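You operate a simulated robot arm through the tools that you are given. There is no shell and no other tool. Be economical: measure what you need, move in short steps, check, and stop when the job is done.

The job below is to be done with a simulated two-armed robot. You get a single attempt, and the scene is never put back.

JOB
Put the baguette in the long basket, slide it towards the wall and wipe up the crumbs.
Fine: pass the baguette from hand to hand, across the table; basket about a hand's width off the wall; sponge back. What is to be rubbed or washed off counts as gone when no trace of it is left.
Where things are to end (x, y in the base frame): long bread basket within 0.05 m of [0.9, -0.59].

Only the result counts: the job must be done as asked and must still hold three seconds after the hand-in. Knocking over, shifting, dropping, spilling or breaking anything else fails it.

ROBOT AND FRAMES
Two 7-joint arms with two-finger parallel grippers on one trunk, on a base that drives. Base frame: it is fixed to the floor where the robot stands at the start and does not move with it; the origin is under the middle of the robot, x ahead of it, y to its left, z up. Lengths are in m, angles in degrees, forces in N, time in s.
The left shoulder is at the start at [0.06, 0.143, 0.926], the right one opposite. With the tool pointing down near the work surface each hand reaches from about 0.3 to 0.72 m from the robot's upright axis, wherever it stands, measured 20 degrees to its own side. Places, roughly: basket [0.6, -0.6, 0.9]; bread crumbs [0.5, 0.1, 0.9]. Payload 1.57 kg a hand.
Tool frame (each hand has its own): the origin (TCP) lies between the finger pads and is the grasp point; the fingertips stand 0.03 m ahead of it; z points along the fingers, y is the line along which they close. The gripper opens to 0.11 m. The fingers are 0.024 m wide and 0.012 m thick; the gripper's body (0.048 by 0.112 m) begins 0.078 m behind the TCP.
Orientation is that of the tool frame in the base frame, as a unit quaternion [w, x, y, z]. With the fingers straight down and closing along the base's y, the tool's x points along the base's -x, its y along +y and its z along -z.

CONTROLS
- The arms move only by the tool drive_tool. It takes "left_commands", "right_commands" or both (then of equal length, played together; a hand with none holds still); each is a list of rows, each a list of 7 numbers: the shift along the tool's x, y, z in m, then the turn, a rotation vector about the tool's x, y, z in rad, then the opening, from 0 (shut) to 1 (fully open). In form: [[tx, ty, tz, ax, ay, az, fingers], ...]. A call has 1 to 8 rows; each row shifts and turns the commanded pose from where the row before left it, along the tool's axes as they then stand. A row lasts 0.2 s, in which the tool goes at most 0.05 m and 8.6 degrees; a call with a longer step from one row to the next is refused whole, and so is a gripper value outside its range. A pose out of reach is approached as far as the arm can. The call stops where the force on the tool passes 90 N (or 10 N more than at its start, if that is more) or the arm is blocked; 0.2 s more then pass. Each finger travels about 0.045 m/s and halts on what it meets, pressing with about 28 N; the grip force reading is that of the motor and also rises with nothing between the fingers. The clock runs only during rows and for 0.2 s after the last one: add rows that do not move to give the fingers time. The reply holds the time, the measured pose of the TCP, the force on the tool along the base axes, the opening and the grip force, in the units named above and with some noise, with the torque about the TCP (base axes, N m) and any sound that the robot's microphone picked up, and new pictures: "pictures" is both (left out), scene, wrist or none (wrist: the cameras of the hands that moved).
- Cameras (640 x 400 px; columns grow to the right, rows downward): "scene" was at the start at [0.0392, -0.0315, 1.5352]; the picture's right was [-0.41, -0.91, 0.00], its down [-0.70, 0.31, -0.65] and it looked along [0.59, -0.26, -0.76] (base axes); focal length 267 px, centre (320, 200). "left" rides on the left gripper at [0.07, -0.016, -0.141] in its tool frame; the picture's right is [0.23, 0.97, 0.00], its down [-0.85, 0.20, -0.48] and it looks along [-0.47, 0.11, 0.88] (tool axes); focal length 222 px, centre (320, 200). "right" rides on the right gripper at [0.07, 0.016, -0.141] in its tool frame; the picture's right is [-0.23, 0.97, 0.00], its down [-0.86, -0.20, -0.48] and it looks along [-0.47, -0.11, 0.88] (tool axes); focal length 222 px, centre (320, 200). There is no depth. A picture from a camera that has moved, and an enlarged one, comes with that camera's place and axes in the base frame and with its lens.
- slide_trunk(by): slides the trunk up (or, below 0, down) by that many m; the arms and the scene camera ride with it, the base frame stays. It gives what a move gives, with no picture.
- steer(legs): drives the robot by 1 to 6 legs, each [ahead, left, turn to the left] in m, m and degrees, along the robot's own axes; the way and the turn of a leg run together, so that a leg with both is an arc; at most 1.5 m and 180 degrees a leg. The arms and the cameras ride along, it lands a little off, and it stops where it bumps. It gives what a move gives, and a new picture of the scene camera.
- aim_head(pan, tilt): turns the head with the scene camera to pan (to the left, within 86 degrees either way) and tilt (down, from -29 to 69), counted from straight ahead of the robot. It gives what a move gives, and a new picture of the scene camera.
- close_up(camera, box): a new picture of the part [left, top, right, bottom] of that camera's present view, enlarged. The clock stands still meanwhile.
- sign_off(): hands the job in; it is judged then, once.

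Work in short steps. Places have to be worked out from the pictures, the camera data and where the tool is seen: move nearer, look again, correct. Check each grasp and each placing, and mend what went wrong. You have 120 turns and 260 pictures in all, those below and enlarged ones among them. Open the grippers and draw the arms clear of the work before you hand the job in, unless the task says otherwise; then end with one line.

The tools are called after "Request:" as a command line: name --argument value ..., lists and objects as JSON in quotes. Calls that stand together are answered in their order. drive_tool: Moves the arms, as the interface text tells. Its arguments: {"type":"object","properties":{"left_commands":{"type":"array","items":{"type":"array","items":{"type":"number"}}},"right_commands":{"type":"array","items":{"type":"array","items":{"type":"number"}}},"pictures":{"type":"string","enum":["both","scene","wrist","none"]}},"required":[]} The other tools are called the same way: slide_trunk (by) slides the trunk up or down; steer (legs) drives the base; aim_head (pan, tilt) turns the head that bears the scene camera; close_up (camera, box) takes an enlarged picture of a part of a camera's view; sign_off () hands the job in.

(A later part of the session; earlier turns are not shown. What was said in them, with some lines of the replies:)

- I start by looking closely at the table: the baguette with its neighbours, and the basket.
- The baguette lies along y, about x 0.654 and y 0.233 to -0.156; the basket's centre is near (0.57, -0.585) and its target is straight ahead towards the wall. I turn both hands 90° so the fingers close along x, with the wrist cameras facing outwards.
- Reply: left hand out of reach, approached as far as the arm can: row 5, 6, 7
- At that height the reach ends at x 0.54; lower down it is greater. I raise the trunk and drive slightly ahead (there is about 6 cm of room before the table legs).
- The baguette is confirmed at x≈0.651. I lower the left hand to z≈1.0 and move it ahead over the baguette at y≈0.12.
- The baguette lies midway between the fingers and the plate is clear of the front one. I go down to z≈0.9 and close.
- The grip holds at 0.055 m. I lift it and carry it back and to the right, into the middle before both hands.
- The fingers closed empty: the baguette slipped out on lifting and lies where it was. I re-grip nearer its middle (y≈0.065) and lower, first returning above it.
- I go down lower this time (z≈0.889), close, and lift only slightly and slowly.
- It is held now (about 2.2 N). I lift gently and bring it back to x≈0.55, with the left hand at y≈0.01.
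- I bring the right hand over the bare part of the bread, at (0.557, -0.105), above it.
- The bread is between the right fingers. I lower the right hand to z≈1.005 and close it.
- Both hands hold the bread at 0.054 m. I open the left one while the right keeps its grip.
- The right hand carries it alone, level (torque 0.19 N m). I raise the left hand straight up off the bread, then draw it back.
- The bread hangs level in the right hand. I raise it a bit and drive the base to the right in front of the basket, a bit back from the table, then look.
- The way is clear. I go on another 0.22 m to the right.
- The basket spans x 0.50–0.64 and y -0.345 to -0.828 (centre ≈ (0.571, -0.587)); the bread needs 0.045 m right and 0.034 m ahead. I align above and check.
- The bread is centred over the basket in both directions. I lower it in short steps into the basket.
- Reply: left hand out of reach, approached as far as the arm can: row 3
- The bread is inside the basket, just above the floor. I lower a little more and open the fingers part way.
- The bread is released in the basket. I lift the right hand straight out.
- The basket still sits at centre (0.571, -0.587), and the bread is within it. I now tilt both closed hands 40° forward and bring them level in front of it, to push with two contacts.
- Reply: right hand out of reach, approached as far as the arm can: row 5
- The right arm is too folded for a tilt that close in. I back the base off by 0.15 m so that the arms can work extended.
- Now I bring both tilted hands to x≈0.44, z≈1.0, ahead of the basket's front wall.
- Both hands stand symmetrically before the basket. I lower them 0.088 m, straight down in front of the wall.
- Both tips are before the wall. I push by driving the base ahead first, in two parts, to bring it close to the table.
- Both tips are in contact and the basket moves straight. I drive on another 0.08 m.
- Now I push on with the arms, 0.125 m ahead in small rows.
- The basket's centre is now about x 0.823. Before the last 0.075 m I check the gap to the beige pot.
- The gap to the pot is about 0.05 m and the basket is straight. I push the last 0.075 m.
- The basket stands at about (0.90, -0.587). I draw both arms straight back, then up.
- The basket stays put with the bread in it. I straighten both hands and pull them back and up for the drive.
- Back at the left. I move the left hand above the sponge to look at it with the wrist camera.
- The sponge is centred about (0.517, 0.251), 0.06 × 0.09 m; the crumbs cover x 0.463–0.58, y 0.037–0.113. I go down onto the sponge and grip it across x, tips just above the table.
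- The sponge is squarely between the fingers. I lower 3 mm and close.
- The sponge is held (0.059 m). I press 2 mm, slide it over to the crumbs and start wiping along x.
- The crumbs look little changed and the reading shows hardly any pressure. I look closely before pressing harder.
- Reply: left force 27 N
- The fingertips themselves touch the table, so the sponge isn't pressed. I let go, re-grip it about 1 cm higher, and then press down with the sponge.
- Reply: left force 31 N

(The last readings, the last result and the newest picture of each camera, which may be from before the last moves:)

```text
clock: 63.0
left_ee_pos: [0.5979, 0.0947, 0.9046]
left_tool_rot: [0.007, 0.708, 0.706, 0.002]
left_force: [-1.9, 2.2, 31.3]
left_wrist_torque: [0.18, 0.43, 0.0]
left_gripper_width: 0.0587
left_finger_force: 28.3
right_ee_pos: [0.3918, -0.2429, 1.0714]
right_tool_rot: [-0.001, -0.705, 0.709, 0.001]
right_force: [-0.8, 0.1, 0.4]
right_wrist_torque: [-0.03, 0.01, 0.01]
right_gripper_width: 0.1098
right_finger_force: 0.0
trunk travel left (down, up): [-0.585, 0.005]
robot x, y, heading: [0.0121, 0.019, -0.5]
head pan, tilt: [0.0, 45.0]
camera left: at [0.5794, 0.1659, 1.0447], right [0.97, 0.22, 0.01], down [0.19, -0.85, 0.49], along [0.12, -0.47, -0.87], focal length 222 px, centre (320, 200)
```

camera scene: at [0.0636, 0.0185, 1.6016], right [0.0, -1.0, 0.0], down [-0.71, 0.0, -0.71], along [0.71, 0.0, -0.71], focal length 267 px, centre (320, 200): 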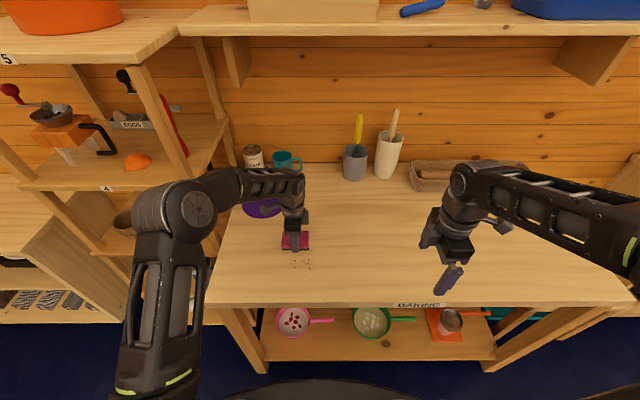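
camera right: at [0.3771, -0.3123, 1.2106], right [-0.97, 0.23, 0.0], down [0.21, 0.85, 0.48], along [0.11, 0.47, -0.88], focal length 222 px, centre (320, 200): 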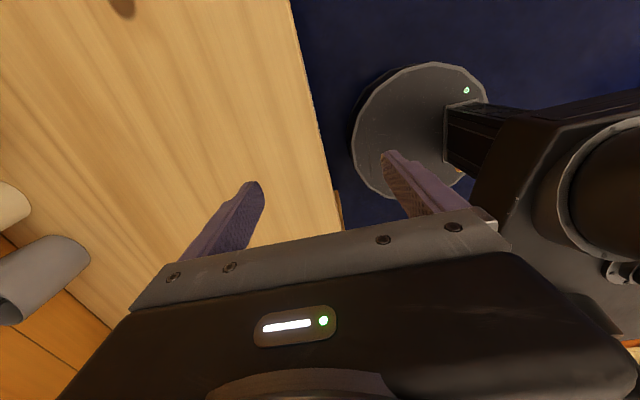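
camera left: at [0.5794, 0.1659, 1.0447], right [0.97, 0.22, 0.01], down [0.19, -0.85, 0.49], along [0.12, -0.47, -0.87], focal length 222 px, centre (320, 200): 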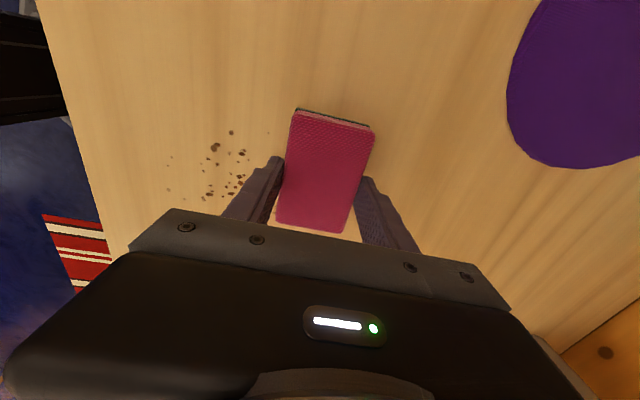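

Now the sponge itself presses with about 31 N. I ease off a little and wipe back along x across the crumbs.

Request:
drive_tool --left_commands '[[0, 0, -0.002, 0, 0, 0, 0], [-0.015, -0.01, 0, 0, 0, 0, 0], [0, -0.03, 0, 0, 0, 0, 0], [0, -0.03, 0, 0, 0, 0, 0], [0, -0.03, 0, 0, 0, 0, 0], [0, -0.03, 0, 0, 0, 0, 0], [0, -0.03, 0, 0, 0, 0, 0]]' --pictures "both"

Request:
close_up --camera "scene" --box '[240, 200, 360, 290]'

```text
clock: 64.6
left_ee_pos: [0.4354, 0.0806, 0.9002]
left_tool_rot: [0.002, 0.709, 0.706, 0.0]
left_force: [-0.2, 0.1, -0.1]
left_wrist_torque: [0.01, 0.0, -0.02]
left_gripper_width: 0.0588
left_finger_force: 28.1
right_ee_pos: [0.3931, -0.2428, 1.0705]
right_tool_rot: [-0.001, -0.705, 0.709, 0.001]
right_force: [-1.1, -0.1, 0.7]
right_wrist_torque: [0.0, 0.01, 0.0]
right_gripper_width: 0.11
right_finger_force: 0.1
trunk travel left (down, up): [-0.585, 0.005]
robot x, y, heading: [0.0102, 0.0173, -0.0]
head pan, tilt: [0.0, 45.0]
camera scene: at [0.0622, 0.0184, 1.6016], right [-0.01, -1.0, 0.0], down [-0.71, 0.0, -0.71], along [0.71, 0.0, -0.71], focal length 267 px, centre (320, 200)
camera left: at [0.4185, 0.1517, 1.0415], right [0.97, 0.22, 0.0], down [0.19, -0.85, 0.48], along [0.11, -0.47, -0.88], focal length 222 px, centre (320, 200)
```

scene: 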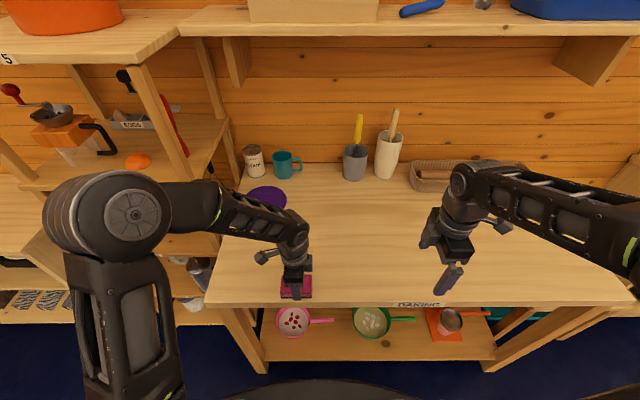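
left: 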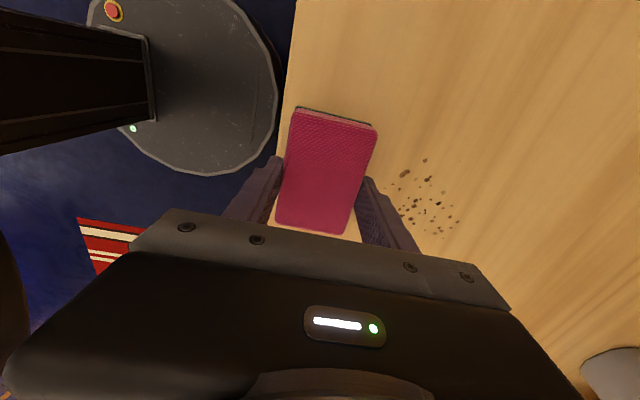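

```text
4.44 times, centred on (300, 245) of scene
camera zoom: at [0.0622, 0.0184, 1.6016], right [-0.01, -1.0, 0.0], down [-0.71, 0.0, -0.71], along [0.71, 0.0, -0.71], focal length 1187 px, centre (409, 0)
```

zoom: 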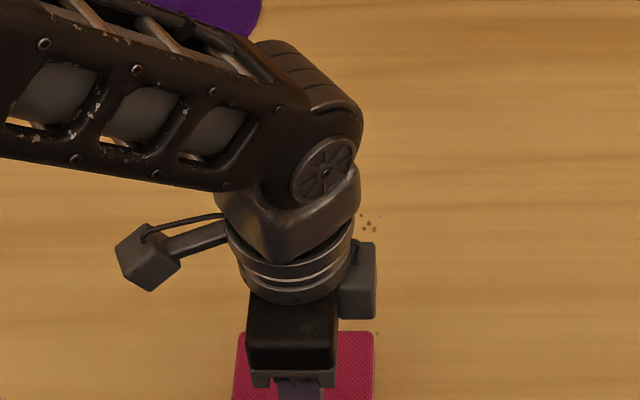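

The crumbs remain and the pressure was lost during the stroke. I press again gently here and wipe forward, adding a little push with each row.

Request:
drive_tool --left_commands '[[0, 0, 0.002, 0, 0, 0, 0], [0, 0.025, 0.0005, 0, 0, 0, 0], [0, 0.025, 0.0005, 0, 0, 0, 0]]' --pictures "none"

Request:
drive_tool --left_commands '[[0, 0.025, 0.0005, 0, 0, 0, 0]]' --pictures "none"

Request:
drive_tool --left_commands '[[0, 0.025, 0.0005, 0, 0, 0, 0], [0, 0.025, 0.0005, 0, 0, 0, 0]]' --pictures "both"

Request:
close_up --camera "scene" --box '[240, 200, 360, 290]'

```text
clock: 65.4
left_ee_pos: [0.4851, 0.0796, 0.9004]
left_tool_rot: [0.004, 0.708, 0.706, 0.001]
left_force: [-8.3, 0.0, 8.9]
left_wrist_torque: [-0.04, 0.56, -0.05]
left_gripper_width: 0.0586
left_finger_force: 27.9
right_ee_pos: [0.3931, -0.2418, 1.0703]
right_tool_rot: [0.0, -0.705, 0.709, 0.001]
right_force: [-0.6, 0.3, -0.9]
right_wrist_torque: [0.01, -0.03, -0.02]
right_gripper_width: 0.11
right_finger_force: 0.0
trunk travel left (down, up): [-0.585, 0.005]
robot x, y, heading: [0.0114, 0.019, -0.4]
head pan, tilt: [0.0, 45.0]
```

```text
clock: 65.8
left_ee_pos: [0.511, 0.0803, 0.8993]
left_tool_rot: [0.005, 0.708, 0.706, 0.003]
left_force: [-10.1, -0.9, 11.2]
left_wrist_torque: [0.01, 0.57, 0.09]
left_gripper_width: 0.0589
left_finger_force: 27.8
right_ee_pos: [0.3919, -0.2422, 1.0717]
right_tool_rot: [-0.001, -0.705, 0.709, 0.0]
right_force: [-1.0, 1.2, -0.5]
right_wrist_torque: [0.0, -0.04, -0.01]
right_gripper_width: 0.1099
right_finger_force: 0.0
trunk travel left (down, up): [-0.585, 0.005]
robot x, y, heading: [0.0122, 0.0177, -0.6]
head pan, tilt: [0.0, 45.0]
```

```text
clock: 66.4
left_ee_pos: [0.5628, 0.08, 0.8986]
left_tool_rot: [0.004, 0.708, 0.706, 0.001]
left_force: [-7.7, -0.1, 8.3]
left_wrist_torque: [0.03, 0.31, 0.04]
left_gripper_width: 0.0585
left_finger_force: 28.0
right_ee_pos: [0.3923, -0.2418, 1.0701]
right_tool_rot: [0.0, -0.705, 0.709, 0.0]
right_force: [0.6, -0.2, 0.6]
right_wrist_torque: [-0.02, 0.01, -0.02]
right_gripper_width: 0.11
right_finger_force: 0.1
trunk travel left (down, up): [-0.585, 0.005]
robot x, y, heading: [0.0155, 0.0175, -0.4]
head pan, tilt: [0.0, 45.0]
camera scene: at [0.0619, 0.0182, 1.6017], right [0.0, -1.0, 0.0], down [-0.71, 0.0, -0.71], along [0.71, 0.0, -0.71], focal length 267 px, centre (320, 200)
camera left: at [0.5447, 0.1508, 1.0391], right [0.97, 0.22, 0.01], down [0.19, -0.85, 0.48], along [0.11, -0.47, -0.88], focal length 222 px, centre (320, 200)
```

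scene: 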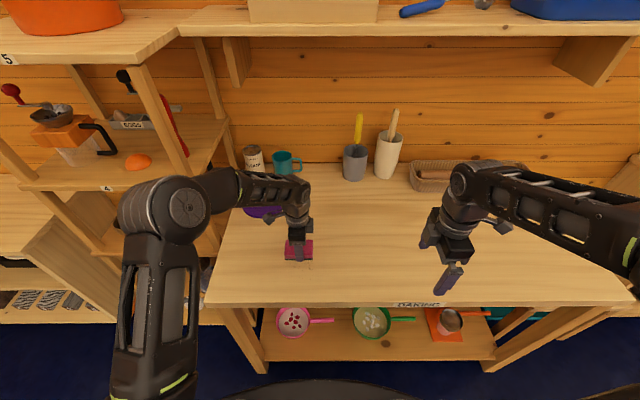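
left: 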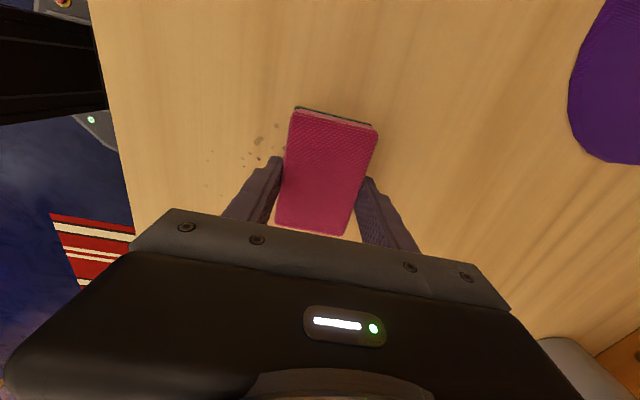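

```text
4.44 times, centred on (300, 245) of scene
camera zoom: at [0.0619, 0.0182, 1.6017], right [0.0, -1.0, 0.0], down [-0.71, 0.0, -0.71], along [0.71, 0.0, -0.71], focal length 1187 px, centre (409, 0)
```

zoom: 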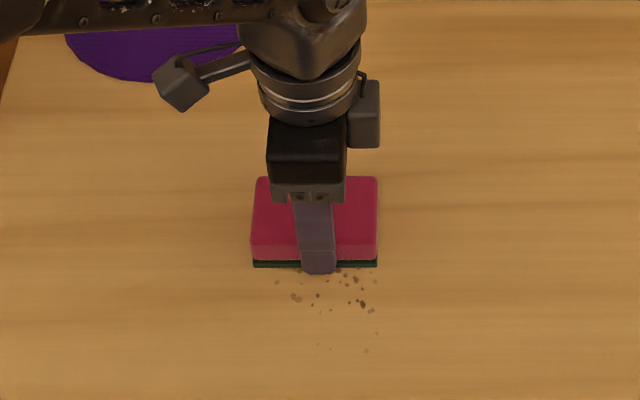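

With pressure (about 9 N) the crumbs fade. I carry on to the far edge, shift slightly right, and stroke back.

Request:
drive_tool --left_commands '[[0, 0.025, 0.0003, 0, 0, 0, 0], [0, 0.02, 0.0003, 0, 0, 0, 0], [-0.012, -0.02, 0.0003, 0, 0, 0, 0], [0, -0.03, 0.0002, 0, 0, 0, 0], [0, -0.03, 0.0002, 0, 0, 0, 0], [0, -0.03, 0.0002, 0, 0, 0, 0], [0, -0.03, 0.0002, 0, 0, 0, 0], [0, -0.03, 0.0002, 0, 0, 0, 0]]' --pictures "wrist"

```text
clock: 68.2
left_ee_pos: [0.4402, 0.0671, 0.896]
left_tool_rot: [0.006, 0.709, 0.706, 0.002]
left_force: [15.4, 0.1, 22.3]
left_wrist_torque: [0.05, -0.56, -0.02]
left_gripper_width: 0.0587
left_finger_force: 27.8
right_ee_pos: [0.3945, -0.2423, 1.0694]
right_tool_rot: [-0.001, -0.705, 0.709, 0.001]
right_force: [-0.5, -0.4, 0.3]
right_wrist_torque: [-0.01, 0.01, 0.02]
right_gripper_width: 0.1102
right_finger_force: 0.1
trunk travel left (down, up): [-0.585, 0.005]
robot x, y, heading: [0.0175, 0.0197, -0.2]
head pan, tilt: [0.0, 45.0]
camera left: at [0.4228, 0.1388, 1.0362], right [0.97, 0.22, 0.01], down [0.19, -0.85, 0.49], along [0.12, -0.47, -0.87], focal length 222 px, centre (320, 200)
```

left: 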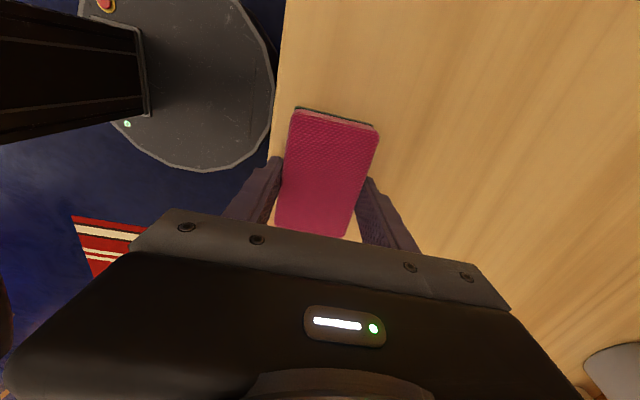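

The crumbs look gone from this view. I make another forward stroke on the right-hand side and a return on the left for certainty.

Request:
drive_tool --left_commands '[[-0.015, 0.02, 0, 0, 0, 0, 0], [0, 0.035, 0, 0, 0, 0, 0], [0, 0.035, 0, 0, 0, 0, 0], [0, 0.035, 0, 0, 0, 0, 0], [0, 0.035, 0, 0, 0, 0, 0], [0.025, 0.01, 0, 0, 0, 0, 0], [0.02, 0, 0, 0, 0, 0, 0]]' --pictures "none"

Request:
drive_tool --left_commands '[[0, -0.03, 0.0003, 0, 0, 0, 0], [0, -0.035, 0.0002, 0, 0, 0, 0], [0, -0.035, 0.0002, 0, 0, 0, 0], [0, -0.035, 0.0002, 0, 0, 0, 0], [0, -0.03, 0, 0, 0, 0, 0]]' --pictures "both"

```text
clock: 69.8
left_ee_pos: [0.6079, 0.097, 0.8955]
left_tool_rot: [0.004, 0.708, 0.706, 0.001]
left_force: [0.0, -0.3, 0.1]
left_wrist_torque: [0.01, 0.01, 0.01]
left_gripper_width: 0.0587
left_finger_force: 27.6
right_ee_pos: [0.3944, -0.2414, 1.0702]
right_tool_rot: [-0.001, -0.705, 0.709, 0.001]
right_force: [-0.1, 0.0, -0.6]
right_wrist_torque: [0.01, -0.01, -0.04]
right_gripper_width: 0.11
right_finger_force: 0.0
trunk travel left (down, up): [-0.585, 0.005]
robot x, y, heading: [0.0143, 0.0206, -0.1]
head pan, tilt: [0.0, 45.0]
```

```text
clock: 71.0
left_ee_pos: [0.4422, 0.0973, 0.8938]
left_tool_rot: [0.004, 0.709, 0.705, 0.001]
left_force: [0.1, 0.0, -0.7]
left_wrist_torque: [0.02, -0.02, 0.02]
left_gripper_width: 0.0587
left_finger_force: 28.6
right_ee_pos: [0.3925, -0.2421, 1.07]
right_tool_rot: [-0.001, -0.706, 0.709, 0.001]
right_force: [0.0, -0.5, -0.2]
right_wrist_torque: [-0.03, -0.01, 0.02]
right_gripper_width: 0.1101
right_finger_force: 0.1
trunk travel left (down, up): [-0.585, 0.005]
robot x, y, heading: [0.0137, 0.0168, -0.3]
head pan, tilt: [0.0, 45.0]
camera scene: at [0.0624, 0.0184, 1.6017], right [-0.01, -1.0, 0.0], down [-0.71, 0.0, -0.71], along [0.71, 0.0, -0.71], focal length 267 px, centre (320, 200)
camera left: at [0.4249, 0.169, 1.0339], right [0.97, 0.22, 0.01], down [0.19, -0.85, 0.48], along [0.11, -0.47, -0.88], focal length 222 px, centre (320, 200)
```

scene: 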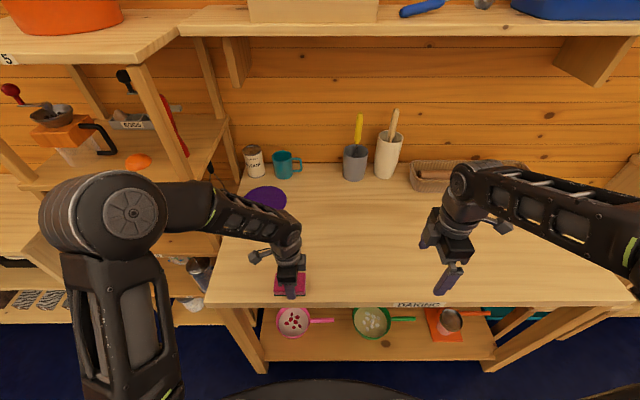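
left: 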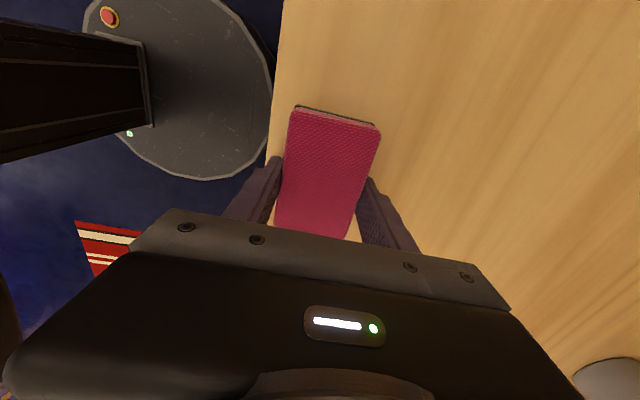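

I slide the sponge back to its place (but keep holding it) and look closely at the wiped area.

Request:
drive_tool --left_commands '[[0.038, 0.0193, -0.001, 0, 0, 0, 0], [0.038, 0.0193, 0, 0, 0, 0, 0], [0.038, 0.0193, 0, 0, 0, 0, 0], [0.038, 0.0193, 0, 0, 0, 0, 0], [0, 0, 0, 0, 0, 0, 0]]' --pictures "none"

Request:
close_up --camera "scene" --box '[260, 220, 360, 290]'

Request:
close_up --camera "scene" --box '[280, 235, 330, 270]'

```text
clock: 72.2
left_ee_pos: [0.5199, 0.2508, 0.8964]
left_tool_rot: [0.003, 0.708, 0.706, 0.002]
left_force: [-0.3, 0.1, -0.3]
left_wrist_torque: [0.0, -0.01, -0.01]
left_gripper_width: 0.0587
left_finger_force: 27.7
right_ee_pos: [0.393, -0.2414, 1.0714]
right_tool_rot: [-0.001, -0.706, 0.709, 0.001]
right_force: [0.0, -0.2, 0.6]
right_wrist_torque: [0.0, 0.01, -0.01]
right_gripper_width: 0.1101
right_finger_force: 0.1
trunk travel left (down, up): [-0.585, 0.005]
robot x, y, heading: [0.0105, 0.018, -0.3]
head pan, tilt: [0.0, 45.0]
```

```text
5.71 times, centred on (310, 255) of scene
camera zoom: at [0.0628, 0.018, 1.6017], right [-0.01, -1.0, 0.0], down [-0.71, 0.0, -0.71], along [0.71, 0.0, -0.71], focal length 1526 px, centre (377, -114)
```

zoom: 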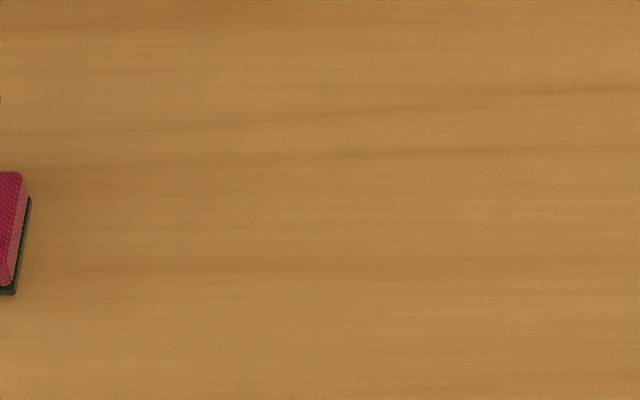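

```text
11.43 times, centred on (305, 252) of scene
camera zoom: at [0.0628, 0.018, 1.6017], right [-0.01, -1.0, 0.0], down [-0.71, 0.0, -0.71], along [0.71, 0.0, -0.71], focal length 3053 px, centre (491, -400)
```

zoom: 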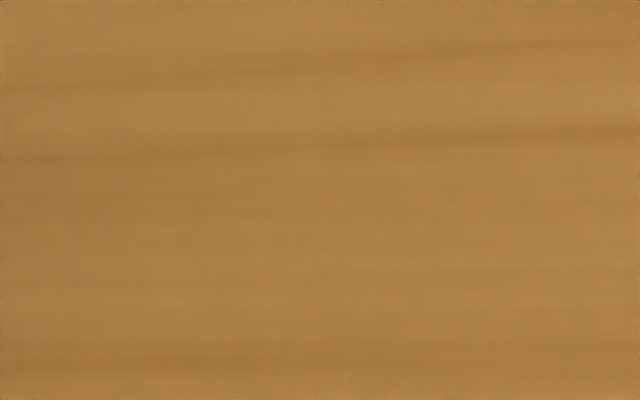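

No trace is left on the table. I lower the sponge the last 2 mm, release it in its place and rise.

Request:
drive_tool --left_commands '[[0, -0.001, 0.002, 0, 0, 0, 0], [0, 0, 0, 0, 0, 0, 0.7], [0, 0, 0, 0, 0, 0, 1], [0, 0, 0, 0, 0, 0, 1], [0, 0, -0.03, 0, 0, 0, 1], [0, 0, -0.045, 0, 0, 0, 1], [0, 0, -0.045, 0, 0, 0, 1], [0, 0, -0.045, 0, 0, 0, 1]]' --pictures "both"

Request:
close_up --camera "scene" --box '[200, 200, 360, 300]'

```text
clock: 74.0
left_ee_pos: [0.518, 0.2488, 1.0598]
left_tool_rot: [0.004, 0.709, 0.705, 0.001]
left_force: [-0.3, 1.1, -0.4]
left_wrist_torque: [0.0, -0.01, -0.01]
left_gripper_width: 0.11
left_finger_force: 0.1
right_ee_pos: [0.3939, -0.2429, 1.0708]
right_tool_rot: [-0.001, -0.705, 0.709, 0.001]
right_force: [0.1, -1.0, 0.2]
right_wrist_torque: [0.01, -0.01, -0.01]
right_gripper_width: 0.11
right_finger_force: 0.0
trunk travel left (down, up): [-0.585, 0.005]
robot x, y, heading: [0.0135, 0.0166, -0.4]
head pan, tilt: [0.0, 45.0]
camera scene: at [0.0625, 0.0182, 1.6016], right [-0.01, -1.0, 0.0], down [-0.71, 0.0, -0.71], along [0.71, 0.0, -0.71], focal length 267 px, centre (320, 200)
camera left: at [0.5004, 0.3201, 1.199], right [0.97, 0.22, 0.01], down [0.19, -0.85, 0.48], along [0.11, -0.47, -0.88], focal length 222 px, centre (320, 200)
```

scene: 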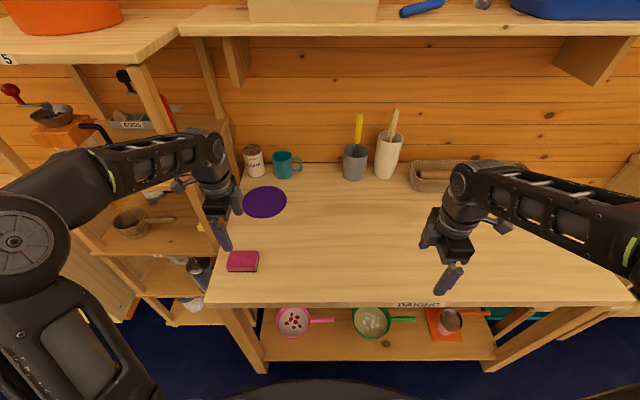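
left: 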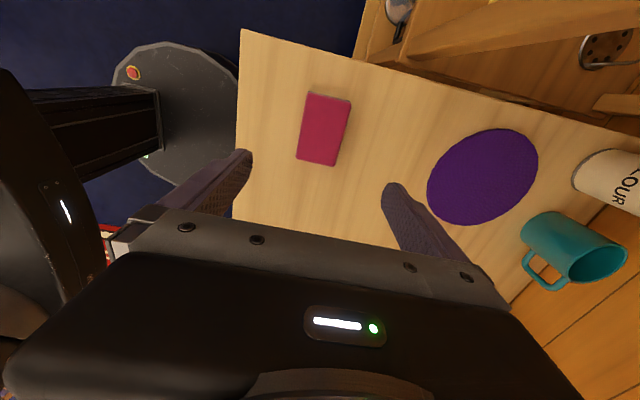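

```text
4.00 times, centred on (280, 250) of scene
camera zoom: at [0.0625, 0.0182, 1.6016], right [-0.01, -1.0, 0.0], down [-0.71, 0.0, -0.71], along [0.71, 0.0, -0.71], focal length 1068 px, centre (480, 0)
```

zoom: 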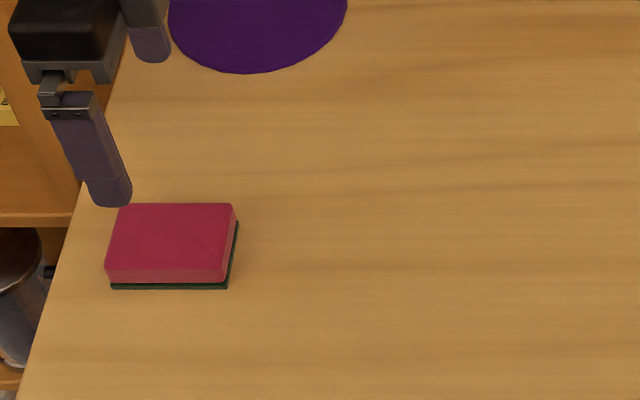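

The sponge is back within 6 mm and the table is clean. I draw the left arm back and turn the head to check the basket.

Request:
drive_tool --left_commands '[[-0.02, -0.03, 0, 0, 0, 0, 1], [-0.02, -0.03, 0, 0, 0, 0, 1], [-0.02, -0.03, 0, 0, 0, 0, 1], [0, -0.02, 0, 0, 0, 0, 1]]' --right_commands '[[0.03, 0, 0, 0, 0, 0, 1], [0.03, 0, 0, 0, 0, 0, 1], [0.0, 0, 0, 0, 0, 0, 1], [0, 0, 0, 0, 0, 0, 1]]' --pictures "none"

Request:
aim_head --pan -25 --tilt 40

Request:
close_up --camera "scene" --box '[260, 100, 500, 250]'

```text
clock: 75.0
left_ee_pos: [0.4084, 0.1909, 1.057]
left_tool_rot: [0.004, 0.708, 0.706, 0.001]
left_force: [-0.1, 0.4, -0.4]
left_wrist_torque: [0.0, -0.02, 0.0]
left_gripper_width: 0.11
left_finger_force: 0.0
right_ee_pos: [0.3926, -0.3028, 1.0696]
right_tool_rot: [-0.002, -0.705, 0.709, 0.002]
right_force: [-0.1, 0.1, -0.2]
right_wrist_torque: [0.01, -0.01, 0.0]
right_gripper_width: 0.1099
right_finger_force: 0.1
trunk travel left (down, up): [-0.585, 0.005]
robot x, y, heading: [0.0145, 0.0166, -0.4]
head pan, tilt: [0.0, 45.0]
```

```text
clock: 75.9
left_ee_pos: [0.4101, 0.1918, 1.0576]
left_tool_rot: [0.003, 0.709, 0.705, 0.0]
left_force: [0.3, -0.2, 0.0]
left_wrist_torque: [0.0, -0.02, -0.03]
left_gripper_width: 0.1101
left_finger_force: 0.1
right_ee_pos: [0.3941, -0.3008, 1.0698]
right_tool_rot: [-0.002, -0.705, 0.709, 0.001]
right_force: [0.0, 0.2, 0.7]
right_wrist_torque: [-0.05, 0.0, 0.01]
right_gripper_width: 0.1099
right_finger_force: 0.1
trunk travel left (down, up): [-0.585, 0.005]
robot x, y, heading: [0.0105, 0.0167, -0.5]
head pan, tilt: [-25.0, 40.0]
camera scene: at [0.0586, -0.0174, 1.6089], right [-0.43, -0.9, 0.0], down [-0.58, 0.27, -0.77], along [0.69, -0.33, -0.64], focal length 267 px, centre (320, 200)
```

scene: 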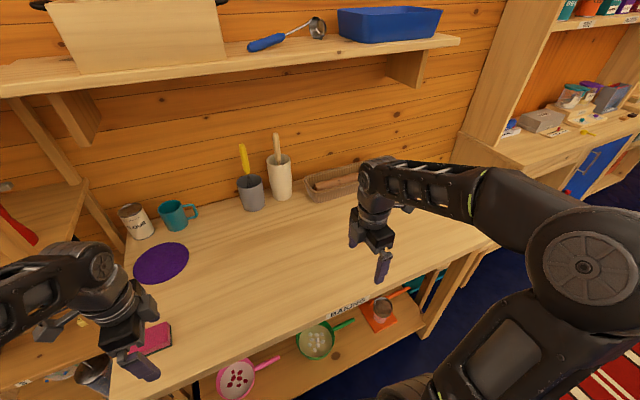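

```text
2.67 times, centred on (380, 175) of scene
camera zoom: at [0.0586, -0.0174, 1.6089], right [-0.43, -0.9, 0.0], down [-0.58, 0.27, -0.77], along [0.69, -0.33, -0.64], focal length 712 px, centre (160, 267)
```

zoom: 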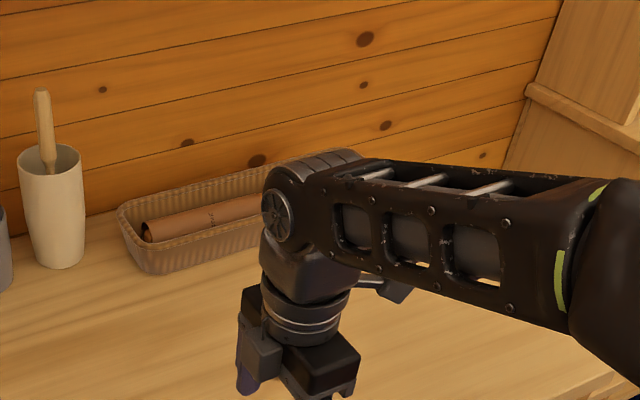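

The basket with the bread stands by the wall, undisturbed. I back the robot off a little so both arms clear the table.

Request:
steer --legs '[[-0.15, 0, 0]]'

Request:
sign_off

```text
clock: 77.3
left_ee_pos: [0.2577, 0.1919, 1.0584]
left_tool_rot: [0.004, 0.708, 0.706, 0.001]
left_force: [-0.7, -0.3, 0.7]
left_wrist_torque: [0.0, 0.0, -0.02]
left_gripper_width: 0.1099
left_finger_force: 0.1
right_ee_pos: [0.2414, -0.3013, 1.0708]
right_tool_rot: [0.0, -0.706, 0.709, 0.0]
right_force: [-0.7, 0.5, -0.2]
right_wrist_torque: [0.01, -0.07, -0.01]
right_gripper_width: 0.1101
right_finger_force: 0.0
trunk travel left (down, up): [-0.585, 0.005]
robot x, y, heading: [-0.1339, 0.0214, -0.4]
head pan, tilt: [-25.0, 40.0]
camera scene: at [-0.094, -0.0167, 1.609], right [-0.43, -0.9, 0.0], down [-0.58, 0.27, -0.77], along [0.69, -0.33, -0.64], focal length 267 px, centre (320, 200)
```

scene: 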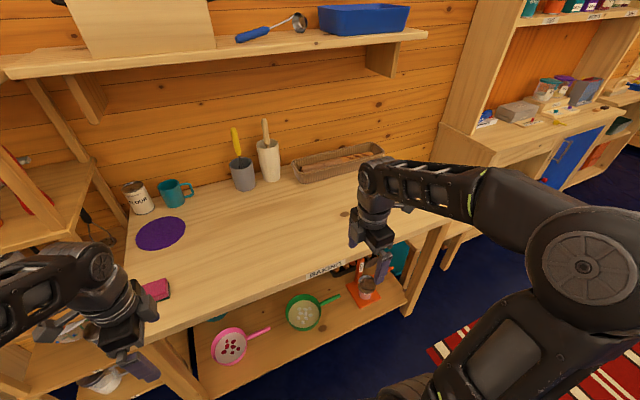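

```text
The job is handed in.
```

The job is handed in: the baguette was passed from the left hand to the right and laid in the basket, the basket now stands at about (0.90, -0.59) near the wall, no crumbs show in the close-ups, and the sponge is back within about 6 mm of where it was.
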